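You operate a simulated robot arm through the tools that you are given. There is no shell and no other tool.

You are at the controls of a simulated robot arm. One attempt, no reset.

JOB
Wax the beige football's top with the cream rag, then brush it shiny.
Fine: rag and black brush go back, the wax box ends shut. Set down upright: black care brush.
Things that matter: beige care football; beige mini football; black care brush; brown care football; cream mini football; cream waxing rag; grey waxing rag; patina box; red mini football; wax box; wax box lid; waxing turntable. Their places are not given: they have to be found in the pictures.

Only the result counts: the job must be done as asked and must still hold three seconds after the hand-in. Knocking over, shifting, dropping, spilling or breaking anything else fails it.

ROBOT AND FRAMES
A 6-joint arm with a two-finger gripper, fixed in place. Base frame: the origin is on the floor under the middle of its stand, x ahead of it, y to its left, z up; the work surface is at about z = 860. Lengths are in mm, angles in degrees, forces in N, time in s.
With the tool pointing down near the work surface it reaches from about 140 to 680 mm from the base axis. Its first joint turns from -66.0 to 66.0 degrees. Payload 2.45 kg.
Tool frame: the origin (TCP) lies between the finger pads and is the grasp point; the fingertips stand 30 mm ahead of it; z points along the fingers, y is the line along which they close. The gripper opens to 106 mm; its body begins 79 mm behind the TCP.
Orientation is that of the tool frame in the base frame, as a unit quaternion [x, y, z, w]. With the fingers straight down and closing along the base's y, the tool's x points along the base's -x, its y along +y and its z along -z.

CONTROLS
- The arm moves only by the tool apply_moves. Its arguments are lists of equal length, an entry for each row: "travel": the shift along the tool's x, y, z in mm, a list of three; "turn": the turn, a rotation vector about the tool's x, y, z in degrees, a list of three; "hand": the closure in counts, from 0 (fully open) to 255 (shut). In form: {"travel": [[tx, ty, tz], ...], "turn": [[ax, ay, az], ...], "hand": [hand, ...]}. A call has 1 to 20 rows; each row is the pose to reach, as a shift and turn from the pose commanded when the call began, along the tool's axes at that moment. A row lasts 0.2 s, in which the tool goes at most 50 mm and 8.6 degrees; a call with a longer step from one row to the next is refused whole, and so is a gripper value outside its range. A pose out of reach is approached as far as the arm can. The call stops where the force on the tool passes 90 N (or 10 N more than at its start, if that is more) or the arm is blocked; 0.2 s more then pass. The fingers move at their own pace (about 153 mm/s each) and stop on an object; they squeeze with about 40 N. The grip force told is the motor's: it shows also when the fingers shut on nothing. Time passes only in rows, and 0.2 s behind the last, so rows that repeat a pose let the fingers close. It gives the time, the measured TCP pose, the force on the tool (base axes), the opening and the grip force at its end, in the units of the frame above (readings bear some noise), with the torque about the TCP (base axes, N m) and any sound that the robot's microphone picked up, and new pictures: "views" is both (left out), scene, wrist or none.
- Cameras (640 x 400 px; columns grow to the right, rows downward): "scene" is fixed at [71, 432.6, 1395.1]; the picture's right is [-0.56, -0.83, 0.00], its down [-0.53, 0.36, -0.76] and it looks along [0.63, -0.43, -0.64] (base axes); focal length 214 px, centre (320, 200). "wrist" rides on the gripper at [76, -2, -106] in the tool frame; the picture's right is [0.02, 1.00, 0.00], its down [-0.78, 0.02, -0.62] and it looks along [-0.62, 0.01, 0.78] (tool axes); focal length 247 px, centre (320, 200).
- point_at(camera, pixels): for up to 12 pixels [column, row] of the newest picture of that camera ("zoom" is the newest enlarged one), the place [x, y, z] in the base frame of the surface seen there, good to about 3 mm. No time passes.
- close_up(camera, box): a new picture of the part [left, top, right, bottom] of that camera's present view, enlarged. No time passes.
- sign_off(): hands the job in; it is judged then, once.

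Open the gripper and draw the arm clear of the work before you hand the job in, unless the task says otherwise.

The tools are called after ">>>" as a command line: name --argument value ..., lists and objects as JSON in quotes. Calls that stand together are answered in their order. apply_moves: Moves the arm, as the interface text tells. Its arguments: {"type":"object","properties":{"travel":{"type":"array","items":{"type":"array","items":{"type":"number"}}},"turn":{"type":"array","items":{"type":"array","items":{"type":"number"}}},"hand":{"type":"array","items":{"type":"number"}},"views":{"type":"string","enum":["both","scene","wrist","none"]}},"required":["travel","turn","hand"]} The other tools are called the same way: point_at (camera, pixels) gives the place of the surface under pixels of a picture; close_up (camera, box) takes an enlarged picture of a part of a camera's view; sign_off () hands the job in.

At the start:

```text
clock: 0.0
tool_pos: [337.7, -6.9, 1355.6]
tcp_rot: [-0.001, 1.0, 0.001, 0.0]
force: [1.4, -0.9, 0.4]
ft_torque: [0.02, -0.04, -0.03]
finger_gap: 106.1
grip_force: 0.0
```

scene: 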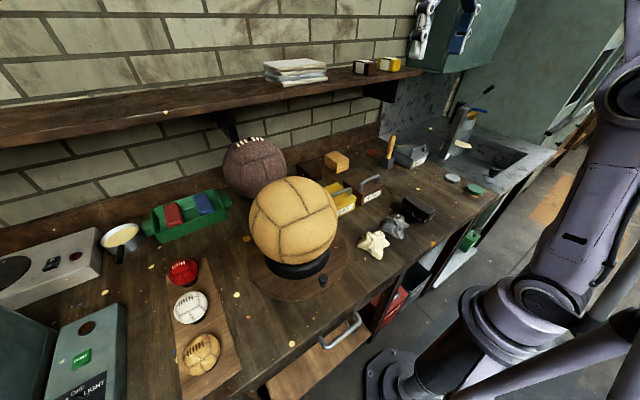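
wrist: 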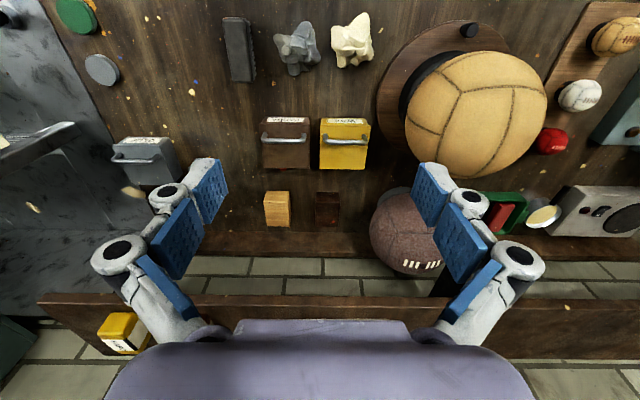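

I begin by looking closely: the beige football sits at scene (293,222) on a turntable, with rags around (373,243) and (396,226) and boxes near (345,197)/(371,188). I take enlarged pictures to identify them.

>>> close_up --camera "scene" --box '[300, 120, 500, 270]'

>>> close_up --camera "wrist" --box '[60, 0, 400, 240]'

>>> point_at --camera "wrist" --pixels '[[240, 50], [298, 48], [352, 42], [344, 145], [344, 125], [286, 145], [276, 208], [327, 208], [468, 30], [476, 110], [145, 160], [102, 70]]'

```text
2.67 times, centred on (400, 195) of scene
```

zoom: 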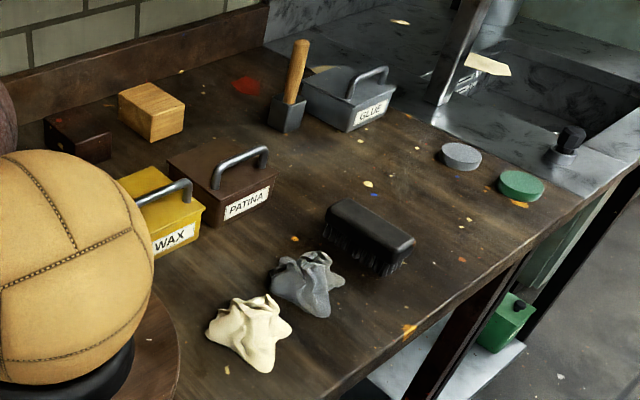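

```text
1.67 times, centred on (230, 120) of wrist
```

zoom: 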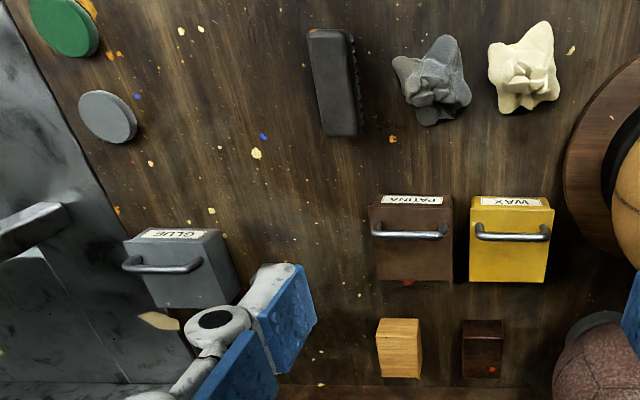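

```text
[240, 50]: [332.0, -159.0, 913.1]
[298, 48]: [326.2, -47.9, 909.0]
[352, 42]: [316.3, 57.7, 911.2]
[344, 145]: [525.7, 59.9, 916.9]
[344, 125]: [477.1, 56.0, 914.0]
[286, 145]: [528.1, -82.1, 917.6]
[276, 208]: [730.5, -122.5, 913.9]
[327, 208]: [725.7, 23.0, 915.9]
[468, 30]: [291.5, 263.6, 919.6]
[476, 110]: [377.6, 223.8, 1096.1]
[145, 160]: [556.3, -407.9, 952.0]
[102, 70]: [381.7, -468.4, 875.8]
```

The wax box (yellow), patina box (brown), cream rag and black brush are identified; now I zoom in on each to measure its shape.

>>> close_up --camera "wrist" --box '[250, 100, 390, 188]'

>>> point_at --camera "zoom" --pixels '[[320, 85], [535, 85], [540, 310], [322, 310], [340, 190], [430, 190], [520, 190], [430, 250], [430, 130], [340, 200], [400, 280], [430, 315]]'

>>> close_up --camera "scene" --box '[320, 160, 400, 220]'

>>> point_at --camera "zoom" --pixels '[[100, 200], [200, 300], [320, 200]]'

```text
4.55 times, centred on (320, 144) of wrist
```

zoom: 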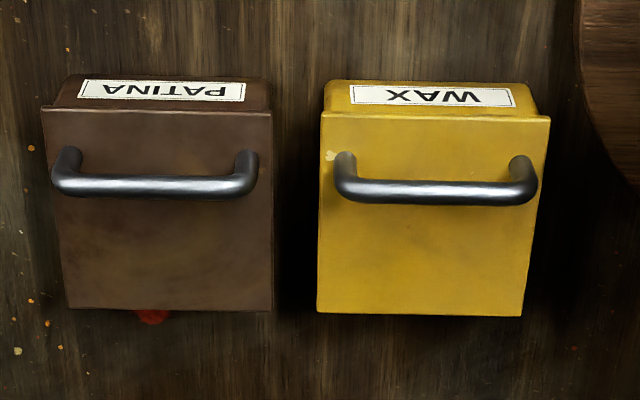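

```text
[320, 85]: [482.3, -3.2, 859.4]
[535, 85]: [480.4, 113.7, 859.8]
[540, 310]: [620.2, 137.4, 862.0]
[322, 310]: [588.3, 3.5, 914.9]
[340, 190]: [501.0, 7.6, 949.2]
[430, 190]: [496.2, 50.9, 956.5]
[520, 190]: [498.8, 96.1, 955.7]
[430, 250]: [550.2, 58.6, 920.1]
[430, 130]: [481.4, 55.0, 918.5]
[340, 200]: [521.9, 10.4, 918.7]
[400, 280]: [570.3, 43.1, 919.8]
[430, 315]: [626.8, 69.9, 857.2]
```

```text
6.67 times, centred on (360, 190) of scene
```

zoom: 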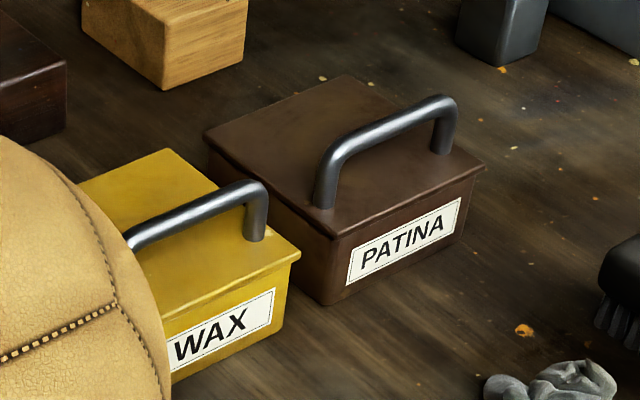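

```text
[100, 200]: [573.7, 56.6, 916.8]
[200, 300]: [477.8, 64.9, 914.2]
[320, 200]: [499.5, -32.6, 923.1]
```

The lid's top is near z≈918 with a bar handle along y at x≈498, z≈955. Next I measure the brush, cream rag and grey rag in the wrist view.

>>> close_up --camera "wrist" --box '[210, 0, 390, 112]'

>>> point_at --camera "zoom" --pixels '[[50, 65], [130, 65], [60, 280], [155, 270], [100, 170], [150, 170], [500, 50], [430, 130], [500, 130], [575, 130], [500, 210], [520, 160]]'

>>> close_up --camera "scene" --box '[350, 190, 446, 265]'

>>> point_at --camera "zoom" --pixels '[[380, 60], [530, 110], [430, 110], [520, 200], [400, 130], [90, 320], [150, 280], [200, 350], [130, 430], [240, 400]]'

```text
3.56 times, centred on (300, 56) of wrist
```

zoom: 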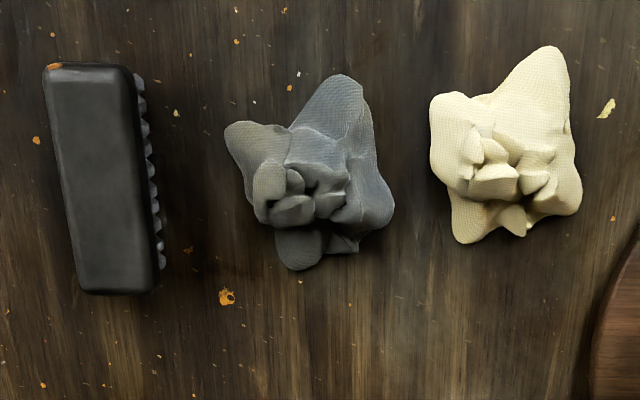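

```text
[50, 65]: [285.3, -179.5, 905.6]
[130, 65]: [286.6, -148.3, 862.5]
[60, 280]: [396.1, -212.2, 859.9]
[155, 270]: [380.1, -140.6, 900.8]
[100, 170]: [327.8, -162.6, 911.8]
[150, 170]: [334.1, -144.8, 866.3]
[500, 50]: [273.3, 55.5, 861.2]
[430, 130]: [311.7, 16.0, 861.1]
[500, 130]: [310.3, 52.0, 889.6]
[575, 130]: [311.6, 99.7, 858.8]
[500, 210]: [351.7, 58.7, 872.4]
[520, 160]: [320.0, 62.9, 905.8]
```

```text
5.33 times, centred on (398, 228) of scene
```

zoom: 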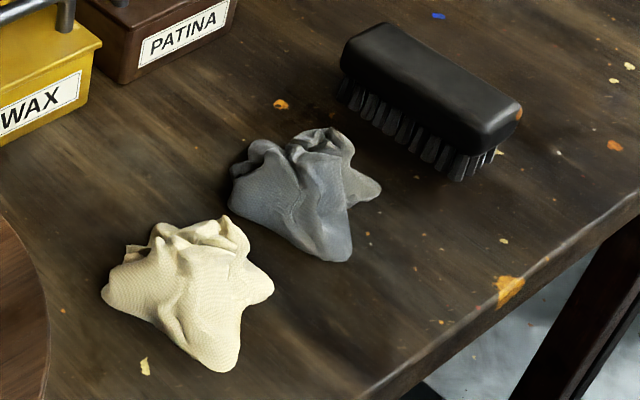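

```text
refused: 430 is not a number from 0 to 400
```

Brush lies bristles-down, long along x, with its top at z≈912. I now measure brush body edges, the rag and the ball.

>>> point_at --camera "zoom" --pixels '[[380, 60], [480, 100], [430, 110], [480, 135], [400, 105], [465, 155], [220, 228], [160, 245], [215, 290], [110, 290], [220, 355], [265, 285]]'

>>> close_up --camera "scene" --box '[210, 130, 370, 310]'

>>> point_at --camera "scene" --pixels '[[293, 177], [300, 190], [293, 222], [260, 215], [330, 215], [300, 205], [285, 200], [310, 182], [280, 182], [323, 281], [290, 250], [300, 272]]'

>>> point_at --camera "wrist" --pixels '[[476, 110], [420, 110], [540, 110], [476, 60], [476, 160], [430, 80], [520, 80], [440, 150], [510, 150], [450, 100], [468, 90], [490, 130]]'

```text
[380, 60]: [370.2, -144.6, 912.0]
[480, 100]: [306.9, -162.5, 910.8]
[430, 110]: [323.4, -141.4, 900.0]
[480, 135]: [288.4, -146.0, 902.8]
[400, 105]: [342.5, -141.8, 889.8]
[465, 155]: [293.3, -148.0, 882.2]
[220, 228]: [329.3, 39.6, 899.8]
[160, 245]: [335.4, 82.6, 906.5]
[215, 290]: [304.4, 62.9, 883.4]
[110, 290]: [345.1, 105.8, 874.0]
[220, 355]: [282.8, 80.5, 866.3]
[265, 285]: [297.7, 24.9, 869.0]
```

```text
2.22 times, centred on (290, 220) of scene
```

zoom: 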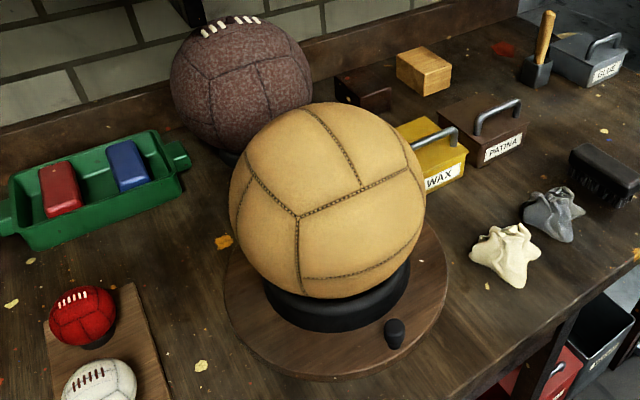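

```text
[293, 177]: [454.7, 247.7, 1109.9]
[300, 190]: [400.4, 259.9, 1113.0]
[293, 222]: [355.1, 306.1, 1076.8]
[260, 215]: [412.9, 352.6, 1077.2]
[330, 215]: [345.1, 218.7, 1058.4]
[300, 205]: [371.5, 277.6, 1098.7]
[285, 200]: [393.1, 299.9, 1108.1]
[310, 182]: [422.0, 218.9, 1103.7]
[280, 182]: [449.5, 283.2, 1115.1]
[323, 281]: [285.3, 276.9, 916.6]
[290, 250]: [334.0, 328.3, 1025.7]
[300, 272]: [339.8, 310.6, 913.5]
```

```text
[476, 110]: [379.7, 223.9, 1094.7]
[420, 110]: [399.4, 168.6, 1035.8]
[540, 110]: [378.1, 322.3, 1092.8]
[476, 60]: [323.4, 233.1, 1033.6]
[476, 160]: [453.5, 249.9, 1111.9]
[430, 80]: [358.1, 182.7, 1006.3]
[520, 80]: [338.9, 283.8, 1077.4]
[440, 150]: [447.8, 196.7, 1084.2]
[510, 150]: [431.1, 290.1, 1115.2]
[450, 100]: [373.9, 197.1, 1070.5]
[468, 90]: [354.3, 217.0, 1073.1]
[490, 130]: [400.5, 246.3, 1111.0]
```

Sphere fit gives the beige ball centre about (430, 271, 1005), radius about 112, top z≈1117. I check the shelf (wrist row ~310) and the box edges before moving the arm.

>>> point_at --camera "wrist" --pixels '[[250, 310], [250, 297], [320, 120], [370, 121], [318, 168], [364, 170], [336, 142], [358, 142], [265, 195], [200, 110], [230, 110], [380, 30]]'

>>> point_at --camera "scene" --pixels '[[300, 85], [380, 78], [270, 290], [260, 250], [330, 290], [345, 240], [470, 220], [440, 180], [420, 195]]'

```text
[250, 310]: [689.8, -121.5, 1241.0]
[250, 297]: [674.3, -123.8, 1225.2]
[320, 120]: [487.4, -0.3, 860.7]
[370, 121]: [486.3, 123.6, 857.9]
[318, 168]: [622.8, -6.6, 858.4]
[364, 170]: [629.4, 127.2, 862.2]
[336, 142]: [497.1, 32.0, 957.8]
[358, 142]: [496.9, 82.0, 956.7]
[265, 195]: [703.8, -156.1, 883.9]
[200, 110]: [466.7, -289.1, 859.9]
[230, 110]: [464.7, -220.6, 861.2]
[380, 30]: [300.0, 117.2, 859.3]
```

```text
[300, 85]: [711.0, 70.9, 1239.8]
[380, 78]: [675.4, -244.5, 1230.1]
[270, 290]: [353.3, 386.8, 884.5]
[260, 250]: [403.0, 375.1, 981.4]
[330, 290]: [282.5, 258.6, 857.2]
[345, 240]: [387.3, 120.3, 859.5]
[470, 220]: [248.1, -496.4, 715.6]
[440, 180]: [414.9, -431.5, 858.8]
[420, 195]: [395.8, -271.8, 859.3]
```

The shelf's front edge is at x≈675, so working at x≈500 is clear. I move above the wax lid's handle while turning the gripper -90° so the fingers close along x with the camera away from the ball.

>>> apply_moves --travel '[[-13, 5, 10], [-27, 10, 20], [-40, 15, 30], [-53, 20, 40], [-67, 25, 50], [-80, 30, 60], [-93, 35, 70], [-107, 40, 80], [-120, 45, 90], [-133, 50, 100], [-147, 55, 110], [-160, 59, 120], [-160, 59, 120]]' --turn '[[0, 0, -7.5], [0, 0, -15], [0, 0, -22.5], [0, 0, -30], [0, 0, -37.5], [0, 0, -45], [0, 0, -52.5], [0, 0, -60], [0, 0, -67.5], [0, 0, -75], [0, 0, -82.5], [0, 0, -90], [0, 0, -90]]' --hand '[0, 0, 0, 0, 0, 0, 0, 0, 0, 0, 0, 0, 0]'

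```text
clock: 2.8
tool_pos: [498.6, 53.7, 1233.9]
tcp_rot: [0.708, -0.706, 0.0, 0.0]
force: [1.5, 0.7, -0.9]
ft_torque: [0.02, -0.04, 0.02]
finger_gap: 105.9
grip_force: 0.0
```

scene: 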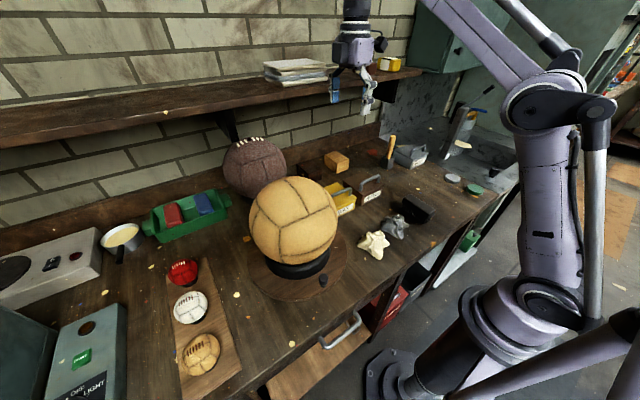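
wrist: 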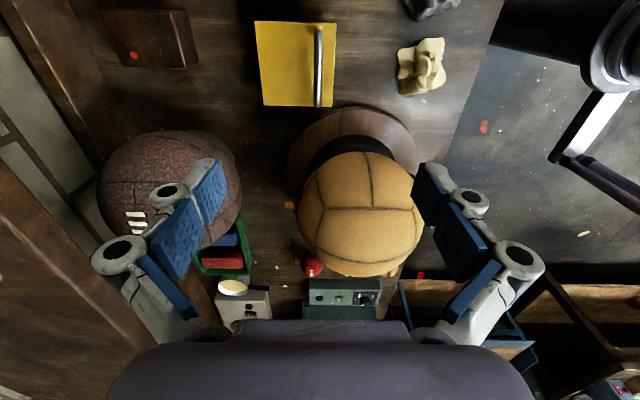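

Now the wrist view shows the lid at (296,65) with the handle bar at column 318, rows 27-107. I measure them.

>>> point_at --camera "wrist" --pixels '[[318, 40], [318, 65], [318, 95], [258, 25], [333, 26], [330, 102], [266, 102], [290, 65], [328, 65], [420, 60]]'

>>> close_up --camera "wrist" --box '[240, 0, 400, 120]'

```text
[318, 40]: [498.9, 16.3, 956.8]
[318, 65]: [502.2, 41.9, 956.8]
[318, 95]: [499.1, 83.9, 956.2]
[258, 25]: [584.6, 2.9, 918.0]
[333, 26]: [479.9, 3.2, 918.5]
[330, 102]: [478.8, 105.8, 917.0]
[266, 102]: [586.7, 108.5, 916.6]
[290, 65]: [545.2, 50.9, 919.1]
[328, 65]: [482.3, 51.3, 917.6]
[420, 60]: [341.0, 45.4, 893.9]
```

```text
3.33 times, centred on (320, 60) of wrist
```

zoom: 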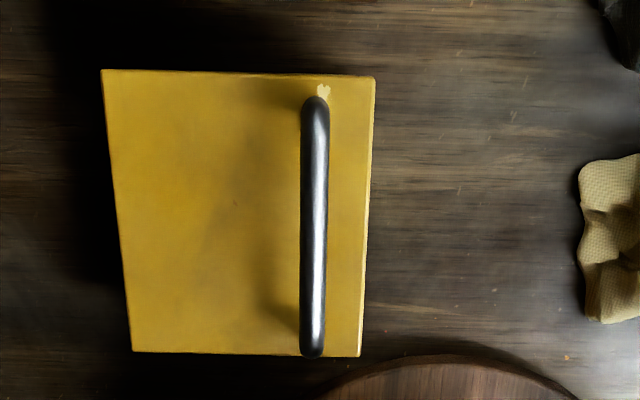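

Handle bar centre is x≈500, y≈54, top z≈957; lid spans x 477–588, y 1–109. I descend so the fingertips stop just above the lid, straddling the bar, with the hand partly closed.

>>> apply_moves --travel '[[1, -0.5, 40], [2, -1, 80], [3, -1.5, 120], [3, -1.5, 160], [3, -1.5, 200], [3, -1.5, 235], [3, -1.5, 260], [3, -1.5, 277], [3, -1.5, 277]]' --turn '[[0, 0, 0], [0, 0, 0], [0, 0, 0], [0, 0, 0], [0, 0, 0], [0, 0, 0], [0, 0, 0], [0, 0, 0], [0, 0, 0]]' --hand '[60, 90, 100, 100, 100, 100, 100, 100, 100]'

```text
clock: 4.8
tool_pos: [498.8, 49.6, 955.4]
tcp_rot: [0.707, -0.707, 0.0, 0.0]
force: [0.1, 0.6, -0.2]
ft_torque: [0.05, 0.02, 0.03]
finger_gap: 64.4
grip_force: 0.0
```

scene: 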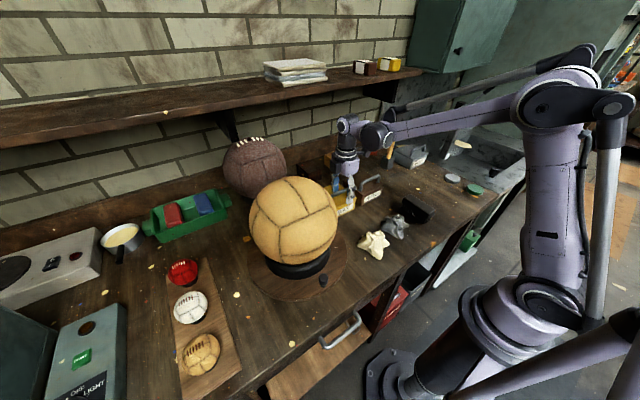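
wrist: 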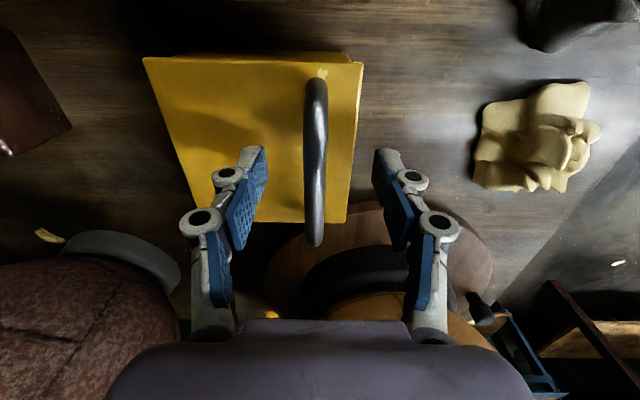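

The bar (column ~316) is centred between the pads (250 and 385). I close the fingers on it.

>>> apply_moves --travel '[[0, 0, 0], [0, 0, 0], [0, 0, 0], [0, 0, 0]]' --turn '[[0, 0, 0], [0, 0, 0], [0, 0, 0], [0, 0, 0]]' --hand '[160, 200, 255, 255]'

```text
clock: 5.8
tool_pos: [501.9, 51.4, 955.6]
tcp_rot: [-0.707, 0.708, -0.003, 0.003]
force: [24.0, 1.4, -7.1]
ft_torque: [-0.15, -0.06, -0.01]
finger_gap: 10.0
grip_force: 37.4
```

scene: 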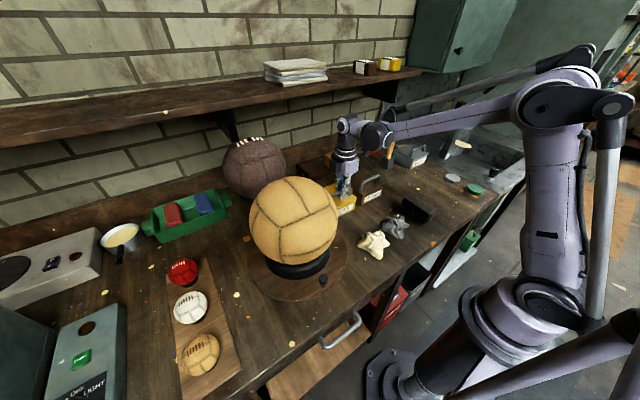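
wrist: 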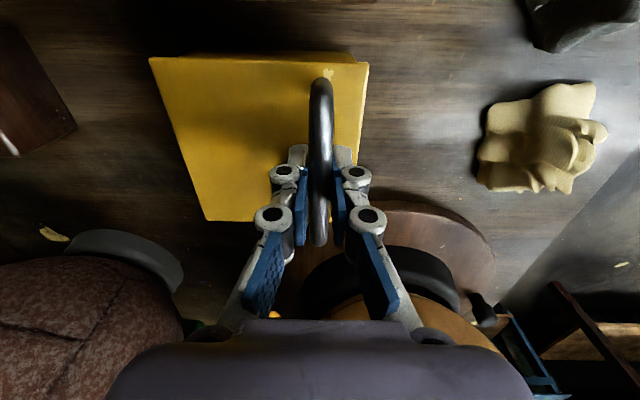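

The bar is gripped (gap 10 mm) with a 24 N sideways reaction, so I shift 3 mm in +x to relieve it and lift a few mm to learn if the lid is hinged or loose.

>>> apply_moves --travel '[[0, -3, 0], [0, -3, -2], [0, -3, -4], [0, -3, -4]]' --turn '[[0, 0, 0], [0, 0, 0], [0, 0, 0], [0, 0, 0]]' --hand '[255, 255, 255, 255]' --views "wrist"

```text
clock: 6.8
tool_pos: [503.9, 50.2, 960.5]
tcp_rot: [-0.707, 0.707, -0.001, 0.002]
force: [15.8, 5.6, -10.6]
ft_torque: [-0.11, 0.1, -0.05]
finger_gap: 10.4
grip_force: 37.7
```

wrist: 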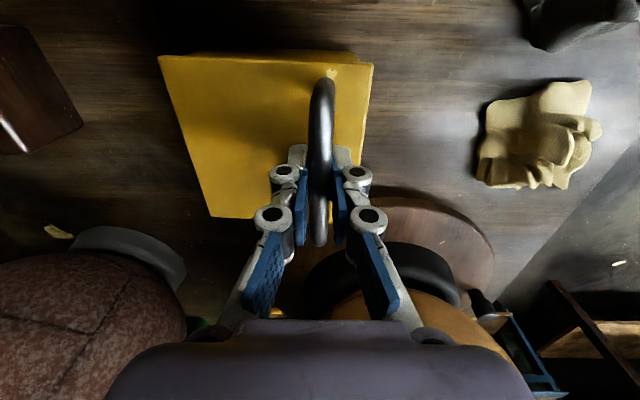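

Lifting 5 mm also carried the bar about 2 mm toward +x with a steady side force, which fits a lid hinged at its back edge (x≈589). I lower it shut again, release, and regrip the bar nearer the fingertips so the lid can swing in the grip.

>>> apply_moves --travel '[[0, 0, 2], [0, 0, 4.5], [0, 0, 4.5], [0, 0, 4.5], [0, 0, 4.5], [0, 0, -4], [0, 0, -12.5], [0, 0, -12.5], [0, 0, -12.5], [0, 0, -12.5], [0, 0, -12.5]]' --turn '[[0, 0, 0], [0, 0, 0], [0, 0, 0], [0, 0, 0], [0, 0, 0], [0, 0, 0], [0, 0, 0], [0, 0, 0], [0, 0, 0], [0, 0, 0], [0, 0, 0]]' --hand '[255, 255, 255, 200, 170, 170, 170, 170, 220, 255, 255]'

```text
clock: 9.2
tool_pos: [502.2, 49.3, 974.8]
tcp_rot: [0.707, -0.707, 0.001, 0.0]
force: [-3.3, 0.2, 0.7]
ft_torque: [-0.04, 0.12, 0.0]
finger_gap: 10.9
grip_force: 38.5
```

scene: 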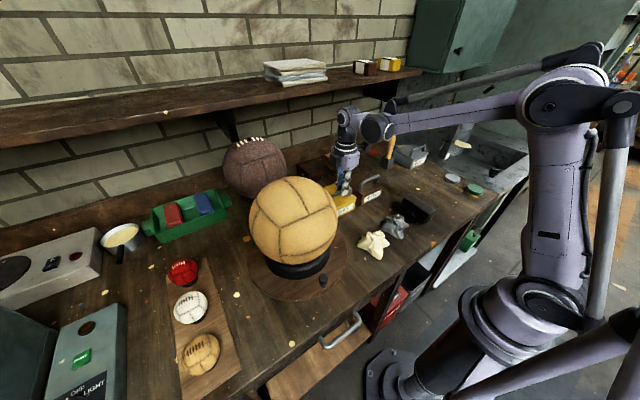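
wrist: 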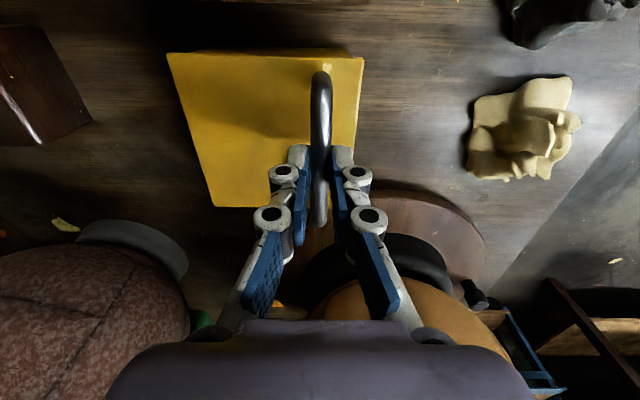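

The bar is held near the tips with little force. I swing the lid open along an arc about (588, 915) to 20° first, and read the forces to check the hinge guess.

>>> apply_moves --travel '[[0, -1.6, -3.7], [0, -3.5, -7.4], [0, -5.5, -10.9], [0, -7.7, -14.4], [0, -10, -17.7], [0, -12.4, -21], [0, -15, -24.2], [0, -17.7, -27.2], [0, -17.7, -27.2]]' --turn '[[0, 0, 0], [0, 0, 0], [0, 0, 0], [0, 0, 0], [0, 0, 0], [0, 0, 0], [0, 0, 0], [0, 0, 0], [0, 0, 0]]' --hand '[255, 255, 255, 255, 255, 255, 255, 255, 255]'

```text
clock: 11.2
tool_pos: [520.1, 49.4, 1003.0]
tcp_rot: [0.707, -0.707, 0.0, 0.001]
force: [-15.6, -3.2, 12.4]
ft_torque: [-0.21, 0.38, -0.19]
finger_gap: 11.0
grip_force: 38.0
```

scene: 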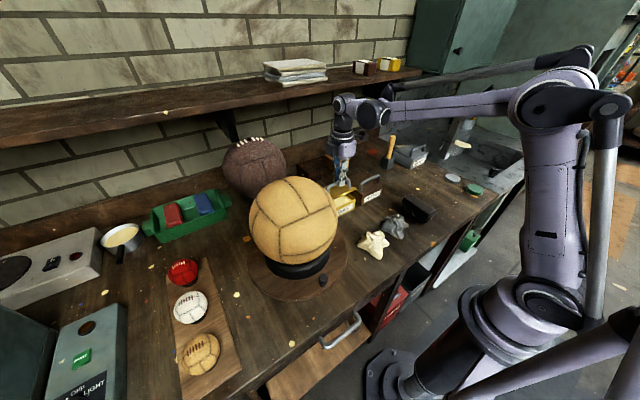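
wrist: 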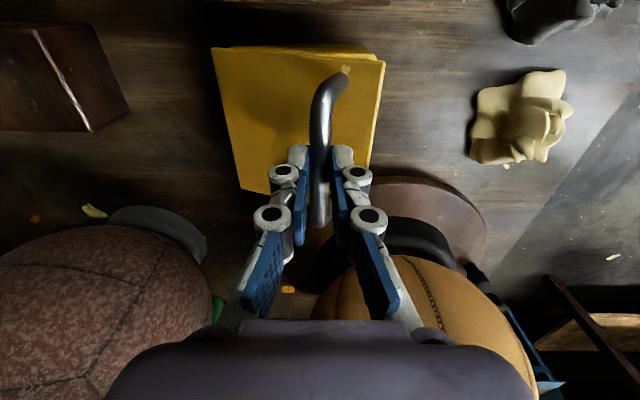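

The lid visibly tilts in the wrist view (hinge confirmed), with the force pointing outward from the hinge (~20 N), so my arc is slightly too small. I continue to 50° with a 2 mm outward correction and a 15° tool tilt toward the robot.

>>> apply_moves --travel '[[0, -0.8, -3.0], [0, -3.5, -7.2], [0, -6.2, -9.8], [0, -8.9, -12.4], [0, -11.8, -14.7], [0, -14.8, -17.0], [0, -17.9, -19.0], [0, -21.0, -20.95], [0, -24.3, -22.6], [0, -27.6, -24.25], [0, -31, -25.5], [0, -34.4, -26.7], [0, -34.4, -26.7]]' --turn '[[1.2, 0, 0], [2.5, 0, 0], [3.7, 0, 0], [5, 0, 0], [6.2, 0, 0], [7.5, 0, 0], [8.7, 0, 0], [10, 0, 0], [11.2, 0, 0], [12.5, 0, 0], [13.7, 0, 0], [15, 0, 0], [15, 0, 0]]' --hand '[255, 255, 255, 255, 255, 255, 255, 255, 255, 255, 255, 255, 255]'

```text
clock: 14.0
tool_pos: [555.7, 48.7, 1028.8]
tcp_rot: [0.701, -0.7, 0.093, -0.094]
force: [-2.8, -2.7, 3.0]
ft_torque: [-0.1, 0.1, -0.55]
finger_gap: 11.0
grip_force: 38.0
```

scene: 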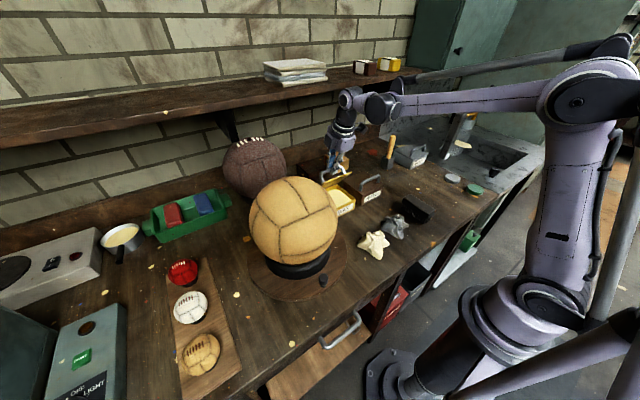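
wrist: 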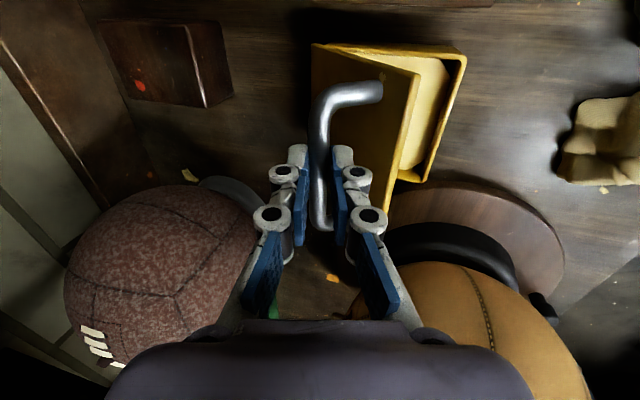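

The box is open about 50°, cream wax visible at (430,100) in the wrist view, and forces are near zero. I continue the arc to about 80° at the same tilt.

>>> apply_moves --travel '[[0, -4.1, 0], [0, -8.15, 0.06], [0, -12.2, 0.4], [0, -16.27, 0.85], [0, -20.3, 1.6], [0, -24.28, 2.34], [0, -28.2, 3.4], [0, -32.14, 4.53], [0, -36, 5.9], [0, -39.77, 7.37], [0, -43.5, 9.1], [0, -47.13, 10.89], [0, -47.13, 10.89]]' --turn '[[0, 0, 0], [0, 0, 0], [0, 0, 0], [0, 0, 0], [0, 0, 0], [0, 0, 0], [0, 0, 0], [0, 0, 0], [0, 0, 0], [0, 0, 0], [0, 0, 0], [0, 0, 0], [0, 0, 0]]' --hand '[255, 255, 255, 255, 255, 255, 255, 255, 255, 255, 255, 255, 255]'

```text
clock: 16.8
tool_pos: [605.2, 49.4, 1030.5]
tcp_rot: [0.702, -0.701, 0.091, -0.093]
force: [-1.3, 5.8, 0.3]
ft_torque: [-0.1, 0.09, -0.56]
finger_gap: 10.8
grip_force: 38.1
```

scene: 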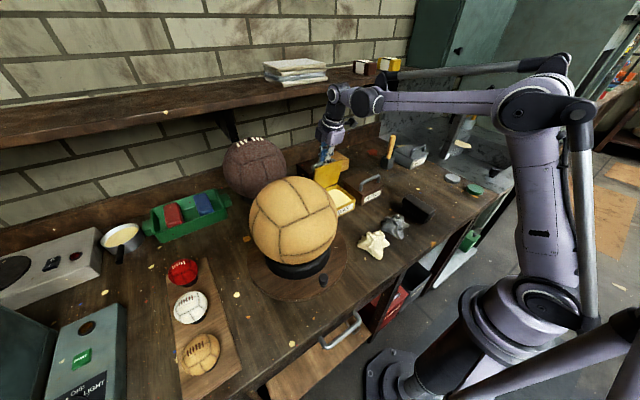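
wrist: 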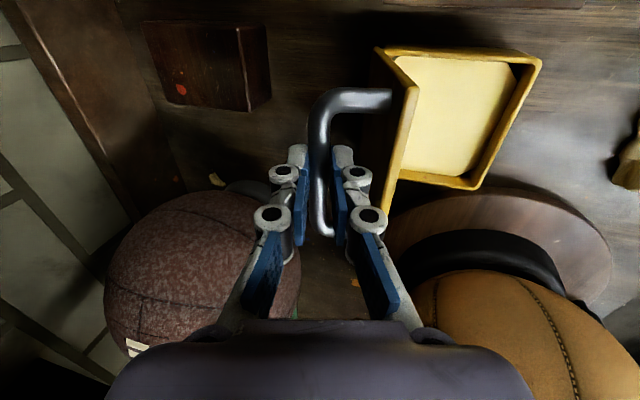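

Lid near 80° with tiny forces; I keep going to about 97° so it rests past vertical.

>>> apply_moves --travel '[[0, -3.6, 2], [0, -7.0, 4.1], [0, -10.4, 6.4], [0, -13.65, 8.87], [0, -16.8, 11.5], [0, -19.86, 14.16], [0, -22.2, 16.5], [0, -22.2, 16.5]]' --turn '[[0, 0, 0], [0, 0, 0], [0, 0, 0], [0, 0, 0], [0, 0, 0], [0, 0, 0], [0, 0, 0], [0, 0, 0]]' --hand '[255, 255, 255, 255, 255, 255, 255, 255]'

```text
clock: 18.6
tool_pos: [629.5, 50.6, 1020.9]
tcp_rot: [-0.7, 0.702, -0.092, 0.094]
force: [2.9, 5.8, 33.1]
ft_torque: [-0.03, 0.84, -0.72]
finger_gap: 10.7
grip_force: 37.3
```

scene: 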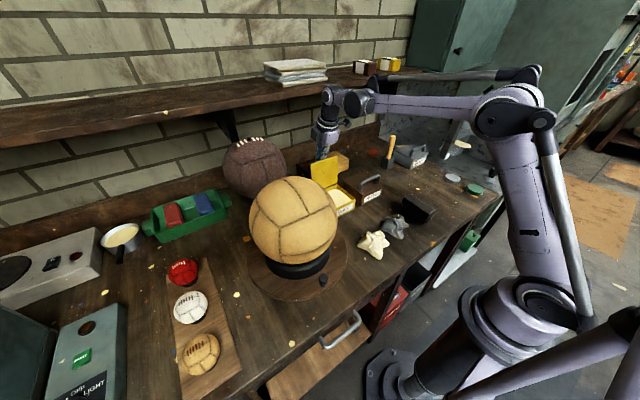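
wrist: 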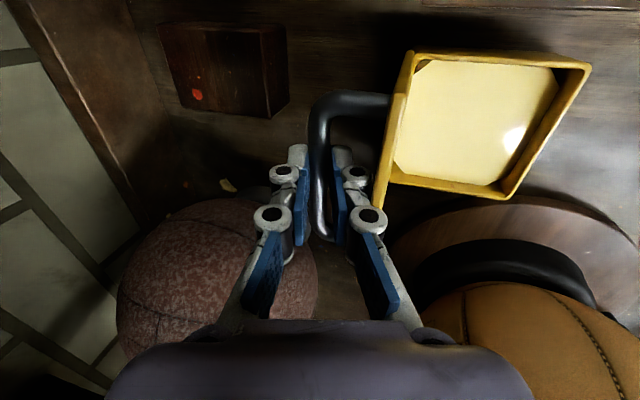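

There is now 33 N upward on the tool; I look closely to see whether a finger touches the lid edge or the hinge has reached its stop.

>>> close_up --camera "wrist" --box '[260, 40, 600, 250]'

>>> close_up --camera "scene" --box '[290, 130, 390, 230]'

>>> point_at --camera "scene" --pixels '[[313, 163], [335, 156], [325, 175], [340, 180], [345, 195], [340, 205], [332, 187]]'

>>> point_at --camera "wrist" --pixels '[[407, 60], [395, 120], [378, 200], [470, 110], [470, 160], [575, 70], [500, 190], [392, 182], [410, 56]]'

```text
1.88 times, centred on (430, 145) of wrist
```

zoom: 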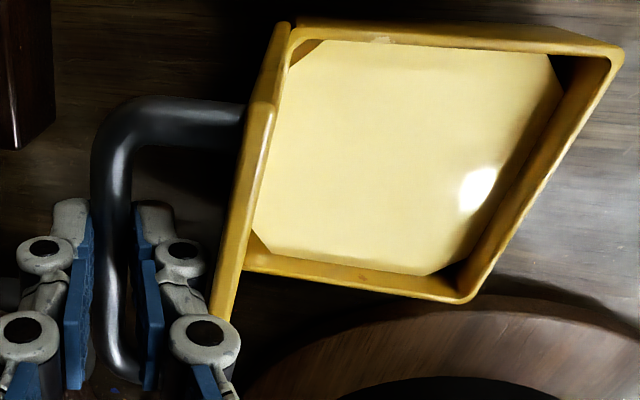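

```text
4.00 times, centred on (340, 180) of scene
```

zoom: 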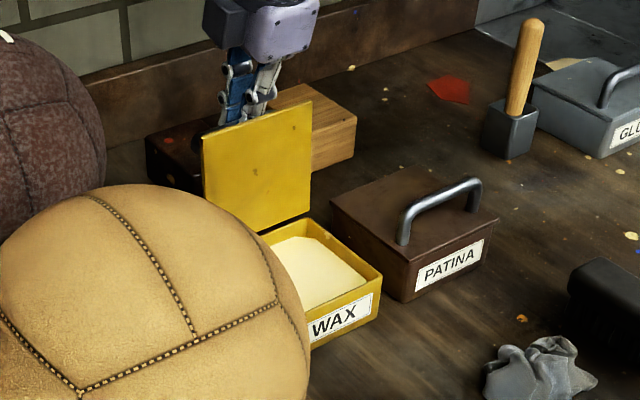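

```text
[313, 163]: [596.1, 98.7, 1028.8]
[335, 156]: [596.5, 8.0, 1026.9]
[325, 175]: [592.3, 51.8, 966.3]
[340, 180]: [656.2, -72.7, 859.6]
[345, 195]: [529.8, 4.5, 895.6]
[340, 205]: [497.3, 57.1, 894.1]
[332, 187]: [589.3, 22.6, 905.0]
```

```text
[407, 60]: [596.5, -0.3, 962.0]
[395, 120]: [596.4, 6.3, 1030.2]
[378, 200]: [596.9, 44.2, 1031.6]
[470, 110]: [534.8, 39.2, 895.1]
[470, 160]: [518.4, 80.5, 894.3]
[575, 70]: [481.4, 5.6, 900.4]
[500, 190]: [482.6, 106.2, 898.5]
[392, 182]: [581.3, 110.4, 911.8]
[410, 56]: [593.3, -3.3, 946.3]
```

The lid's face runs from x≈589 at the hinge to x≈596 at its top edge (z≈1030), i.e. just past vertical (~94°), and the right knuckle seems to touch the lid's edge. I ease the tool up and reduce its tilt to 8° about the bar.

>>> apply_moves --travel '[[0, -1.1, -0.6], [0, -2.2, -1.2], [0, -3.4, -1.8], [0, -3.4, -1.8]]' --turn '[[-2.3, 0, 0], [-4.7, 0, 0], [-7, 0, 0], [-7, 0, 0]]' --hand '[255, 255, 255, 255]' --views "both"

```text
clock: 19.6
tool_pos: [630.3, 49.5, 1021.0]
tcp_rot: [-0.705, 0.706, -0.048, 0.048]
force: [-9.9, 2.2, -23.0]
ft_torque: [0.32, 0.17, -0.47]
finger_gap: 11.0
grip_force: 38.4
```

scene: 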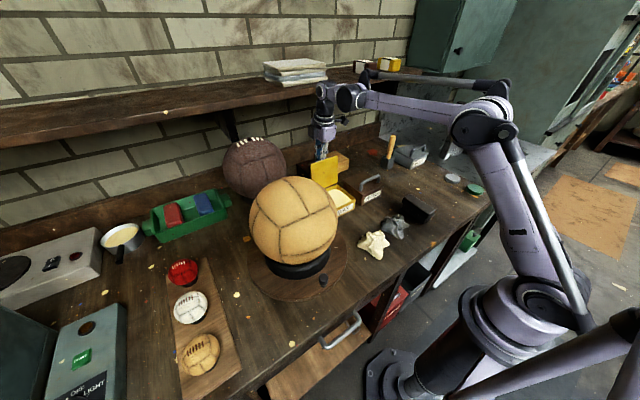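
wrist: 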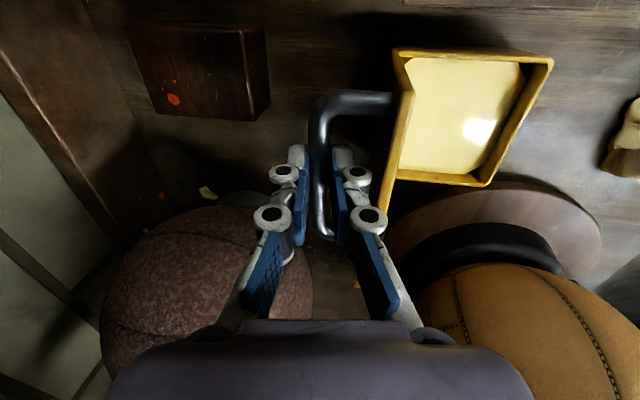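

Now the tool pulls up slightly on the bar (-23 N), so contact with the lid edge is gone. I lower 2 mm, then open the fingers just a little (gap ~22 mm) to let the lid settle.

>>> apply_moves --travel '[[0, 1.2, 1.8], [0, 1.2, 1.8], [0, 1.2, 1.8], [0, 1.2, 1.8], [0, 1.2, 1.8], [0, 1.2, 1.8]]' --turn '[[0, 0, 0], [0, 0, 0], [0, 0, 0], [0, 0, 0], [0, 0, 0], [0, 0, 0]]' --hand '[255, 240, 225, 215, 205, 205]'

```text
clock: 21.0
tool_pos: [630.9, 50.4, 1022.0]
tcp_rot: [-0.705, 0.705, -0.049, 0.05]
force: [0.3, 1.0, -0.7]
ft_torque: [0.0, 0.01, -0.02]
finger_gap: 20.2
grip_force: 0.1
```

scene: 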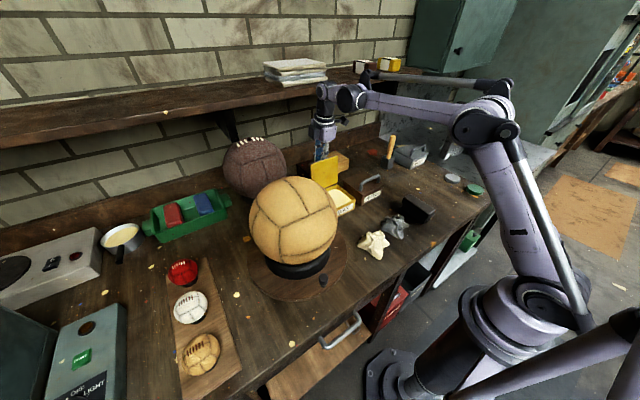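
wrist: 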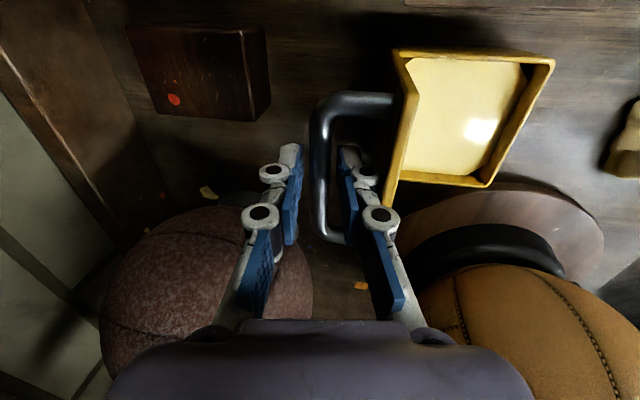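

The bar is free between the pads (292 and 350 px) and the lid stays put. I retract straight up in two stages, watching the lid.

>>> apply_moves --travel '[[0, -1.0, -5], [0, -2.0, -10], [0, -3.9, -20], [0, -5.8, -30], [0, -7.6, -40], [0, -9.5, -50], [0, -9.5, -50]]' --turn '[[0, 0, 0], [0, 0, 0], [0, 0, 0], [0, 0, 0], [0, 0, 0], [0, 0, 0], [0, 0, 0]]' --hand '[205, 205, 205, 205, 205, 205, 205]'

>>> point_at --camera "scene" --pixels '[[313, 163], [335, 156], [325, 175], [330, 165], [332, 187]]'

```text
clock: 22.6
tool_pos: [633.3, 50.9, 1071.1]
tcp_rot: [0.705, -0.705, 0.049, -0.05]
force: [-1.1, -0.2, -0.3]
ft_torque: [0.01, 0.0, 0.04]
finger_gap: 20.6
grip_force: 0.0
```

scene: 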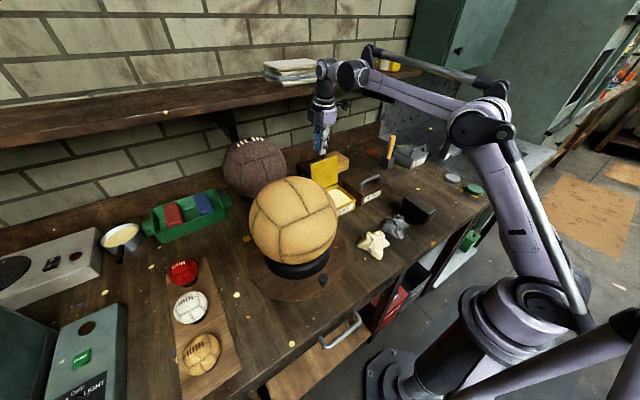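
wrist: 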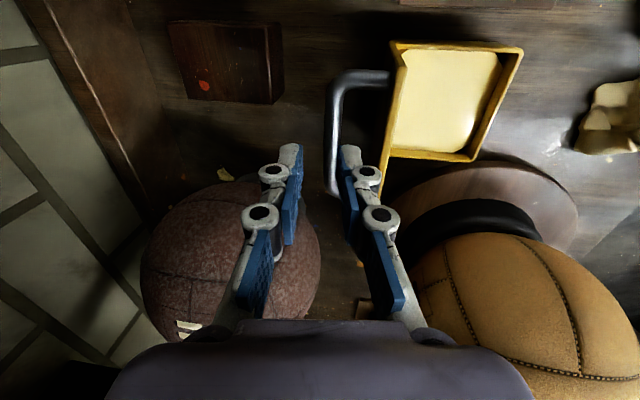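

```text
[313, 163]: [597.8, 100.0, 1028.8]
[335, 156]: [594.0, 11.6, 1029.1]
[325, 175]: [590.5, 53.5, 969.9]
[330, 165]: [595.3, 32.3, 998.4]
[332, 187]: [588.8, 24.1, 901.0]
```

The lid stays open at ~94° (top edge x≈596, z≈1029) and the fingers are clear above it. I now withdraw over the lid toward the robot while removing the tilt.

>>> apply_moves --travel '[[0, -1.7, -11.9], [0, 26.2, -28.9], [0, 68.7, -50], [0, 112.5, -61.2], [0, 156.4, -72.4], [0, 200.3, -83.6], [0, 239.9, -89.2], [0, 239.9, -89.2]]' --turn '[[0, 0, 0], [0, 0, 0], [-1.5, 0, 0], [-3, 0, 0], [-5, 0, 0], [-6.5, 0, 0], [-8, 0, 0], [-8, 0, 0]]' --hand '[205, 205, 205, 205, 205, 205, 205, 205]'

```text
clock: 24.4
tool_pos: [383.8, 51.1, 1127.4]
tcp_rot: [0.707, -0.707, 0.0, 0.0]
force: [-0.7, 0.1, -0.8]
ft_torque: [-0.01, 0.01, 0.01]
finger_gap: 20.6
grip_force: 0.0
```

scene: 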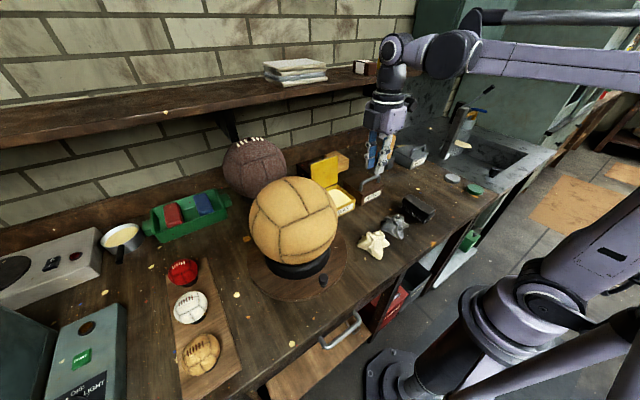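
wrist: 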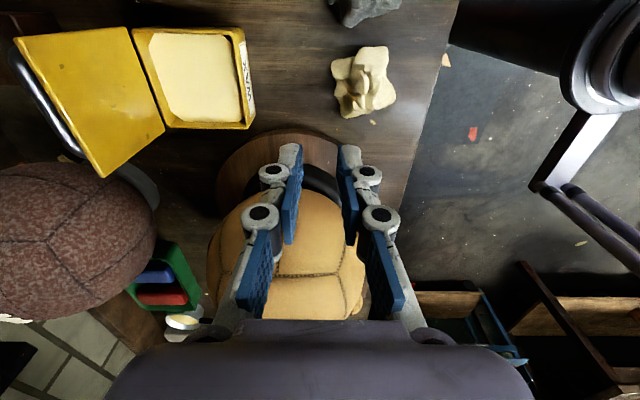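

The lid is open and the wax exposed. I turn the gripper back +90° and move over the cream rag for a straight look.

>>> apply_moves --travel '[[0, 8, 2], [-1, 16, 4], [-1, 24, 6], [-2, 32, 8], [-3, 40, 11], [-4, 48, 14], [-5, 56, 17], [-6, 64, 20], [-6, 72, 23], [-7, 80, 26], [-7, 84, 27], [-7, 84, 27]]' --turn '[[0, 0, 8.2], [0, 0, 16.4], [0, 0, 24.6], [0, 0, 32.8], [0, 0, 41], [0, 0, 49.2], [0, 0, 57.4], [0, 0, 65.6], [0, 0, 73.8], [0, 0, 82], [0, 0, 90], [0, 0, 90]]' --hand '[205, 180, 150, 120, 100, 80, 60, 60, 60, 60, 60, 60]'

```text
clock: 27.0
tool_pos: [299.5, 56.9, 1099.2]
tcp_rot: [0.001, 1.0, 0.0, 0.0]
force: [0.9, -0.2, 0.7]
ft_torque: [0.03, -0.03, -0.03]
finger_gap: 81.1
grip_force: 0.1
```

scene: 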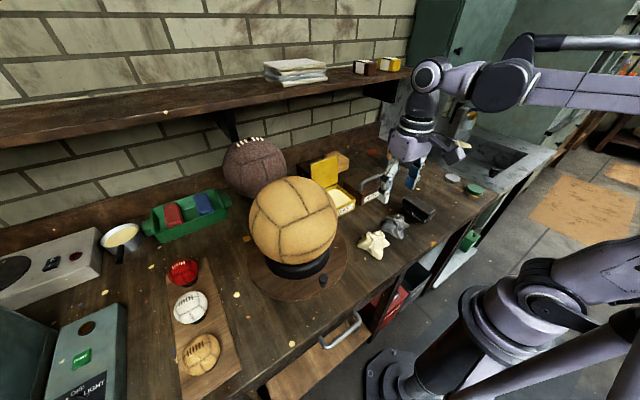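
wrist: 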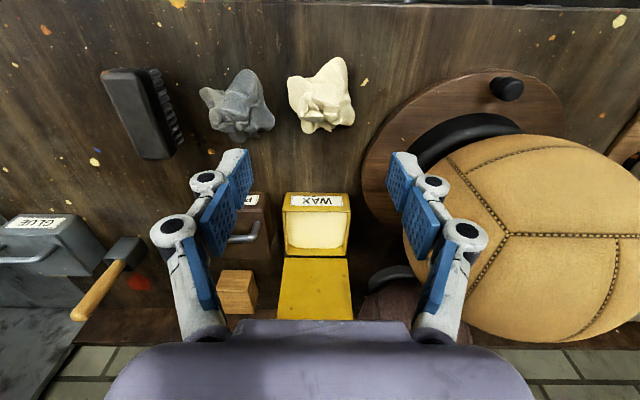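

>>> close_up --camera "wrist" --box '[270, 40, 380, 150]'

>>> point_at --camera "wrist" --pixels '[[320, 102], [310, 105], [330, 105], [345, 105], [300, 105], [320, 85], [320, 120], [335, 65], [305, 90], [350, 120], [308, 130], [335, 95]]'

```text
3.64 times, centred on (325, 95) of wrist
```

zoom: 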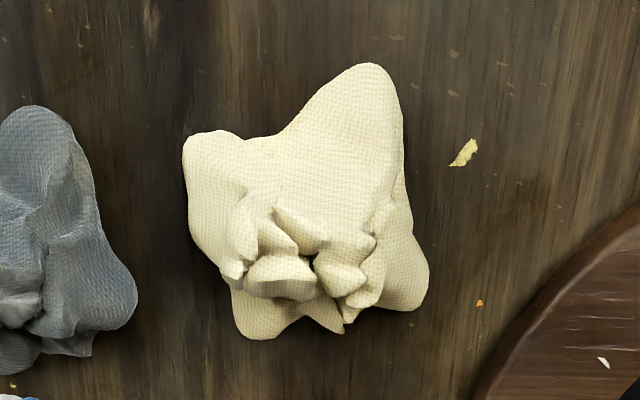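

```text
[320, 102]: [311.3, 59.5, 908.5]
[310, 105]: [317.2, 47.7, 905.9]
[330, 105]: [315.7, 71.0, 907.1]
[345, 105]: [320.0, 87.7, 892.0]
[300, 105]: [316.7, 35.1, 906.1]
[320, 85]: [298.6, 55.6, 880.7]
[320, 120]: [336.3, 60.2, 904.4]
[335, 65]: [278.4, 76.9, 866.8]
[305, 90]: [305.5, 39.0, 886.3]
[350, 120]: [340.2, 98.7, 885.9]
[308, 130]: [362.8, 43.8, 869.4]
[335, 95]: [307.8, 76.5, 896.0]
```

The cream rag's tuft is centred near (322, 61) with top z≈908, and the gap to the grey rag is ~24 mm, so I keep the 81 mm opening and descend until the tips reach about z=880.

>>> apply_moves --travel '[[-10, 2, 35], [-22.5, 4.6, 70], [-22.5, 4.6, 105], [-22.5, 4.6, 135], [-22.5, 4.6, 160], [-22.5, 4.6, 160]]' --turn '[[0, 0, 0], [0, 0, 0], [0, 0, 0], [0, 0, 0], [0, 0, 0], [0, 0, 0]]' --hand '[60, 60, 60, 60, 60, 60]'

```text
clock: 28.4
tool_pos: [321.2, 61.9, 939.3]
tcp_rot: [0.0, 1.0, 0.0, 0.0]
force: [-0.5, 0.0, -0.2]
ft_torque: [0.0, -0.02, -0.01]
finger_gap: 81.1
grip_force: 0.0
```

scene: 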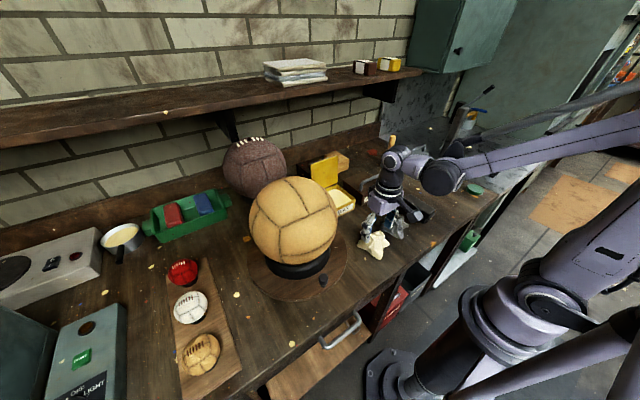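
wrist: 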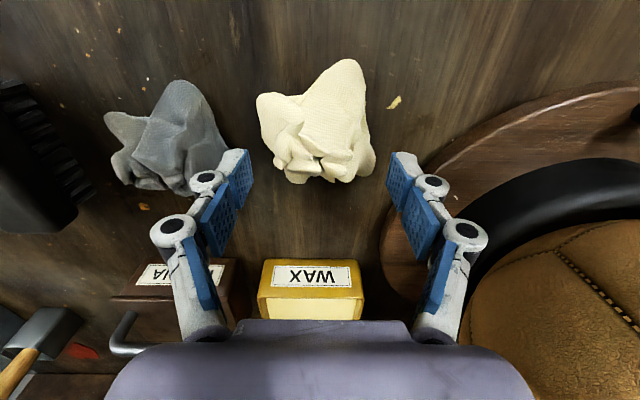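

The left finger is close to the grey rag's right edge (228,150), so I measure both edges before descending.

>>> point_at --camera "wrist" --pixels '[[225, 148], [215, 120], [205, 100], [200, 165], [262, 110], [275, 150], [300, 165], [355, 170], [372, 155], [340, 120], [315, 155], [362, 90]]'

>>> close_up --camera "wrist" --box '[180, 50, 440, 220]'

```text
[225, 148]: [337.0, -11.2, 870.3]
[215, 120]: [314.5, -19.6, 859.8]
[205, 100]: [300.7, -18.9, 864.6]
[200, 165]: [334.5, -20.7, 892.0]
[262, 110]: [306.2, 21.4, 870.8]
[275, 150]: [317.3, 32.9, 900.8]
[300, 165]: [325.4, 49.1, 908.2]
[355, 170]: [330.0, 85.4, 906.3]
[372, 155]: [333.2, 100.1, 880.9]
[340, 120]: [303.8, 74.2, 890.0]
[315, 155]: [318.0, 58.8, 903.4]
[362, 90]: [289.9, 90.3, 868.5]
```

```text
2.35 times, centred on (310, 135) of wrist
```

zoom: 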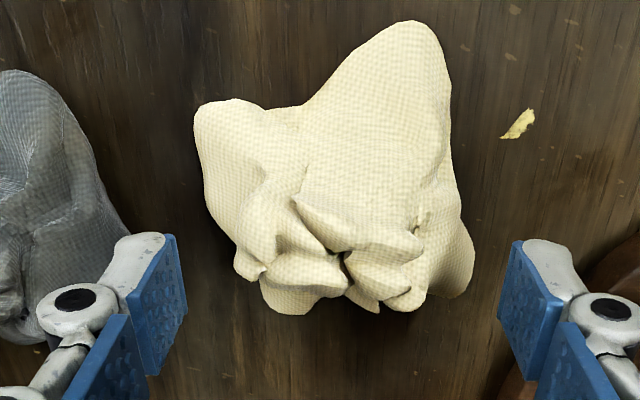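

Grey rag's edge is at y≈-11 while the finger's outer side is about y≈5, so it is clear. I descend to TCP z≈909 and close on the rag.

>>> apply_moves --travel '[[-1.5, 0.5, 10], [-2.5, 0.7, 20], [-2.5, 0.7, 30], [-2.5, 0.7, 30], [-2.5, 0.7, 30], [-2.5, 0.7, 30], [-2.5, 0.7, 30], [-2.5, 0.7, 30]]' --turn '[[0, 0, 0], [0, 0, 0], [0, 0, 0], [0, 0, 0], [0, 0, 0], [0, 0, 0], [0, 0, 0], [0, 0, 0]]' --hand '[60, 60, 60, 100, 140, 180, 255, 255]'

```text
clock: 30.2
tool_pos: [323.8, 62.6, 909.1]
tcp_rot: [-0.001, 1.0, 0.0, 0.0]
force: [-0.3, 1.3, 5.9]
ft_torque: [0.11, 0.01, -0.13]
finger_gap: 57.5
grip_force: 40.0
```

scene: 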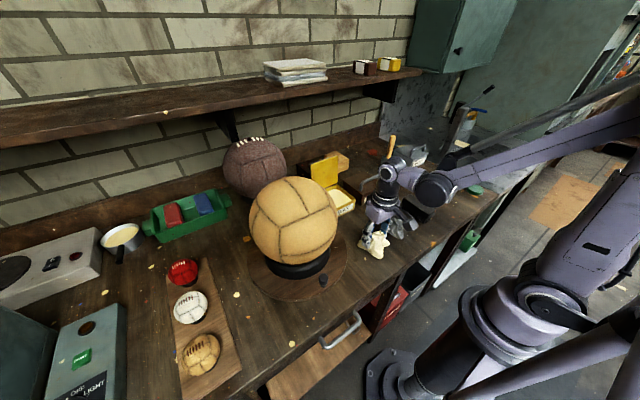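
wrist: 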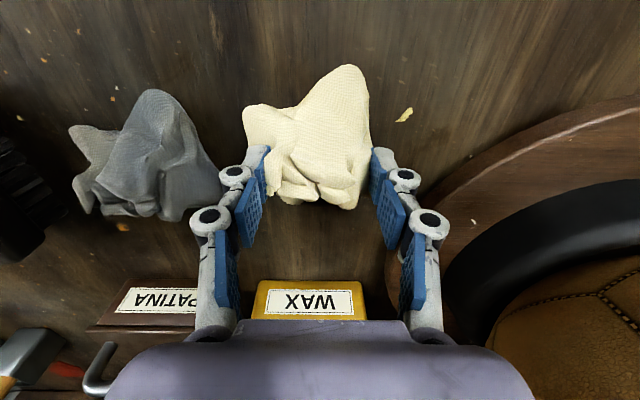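

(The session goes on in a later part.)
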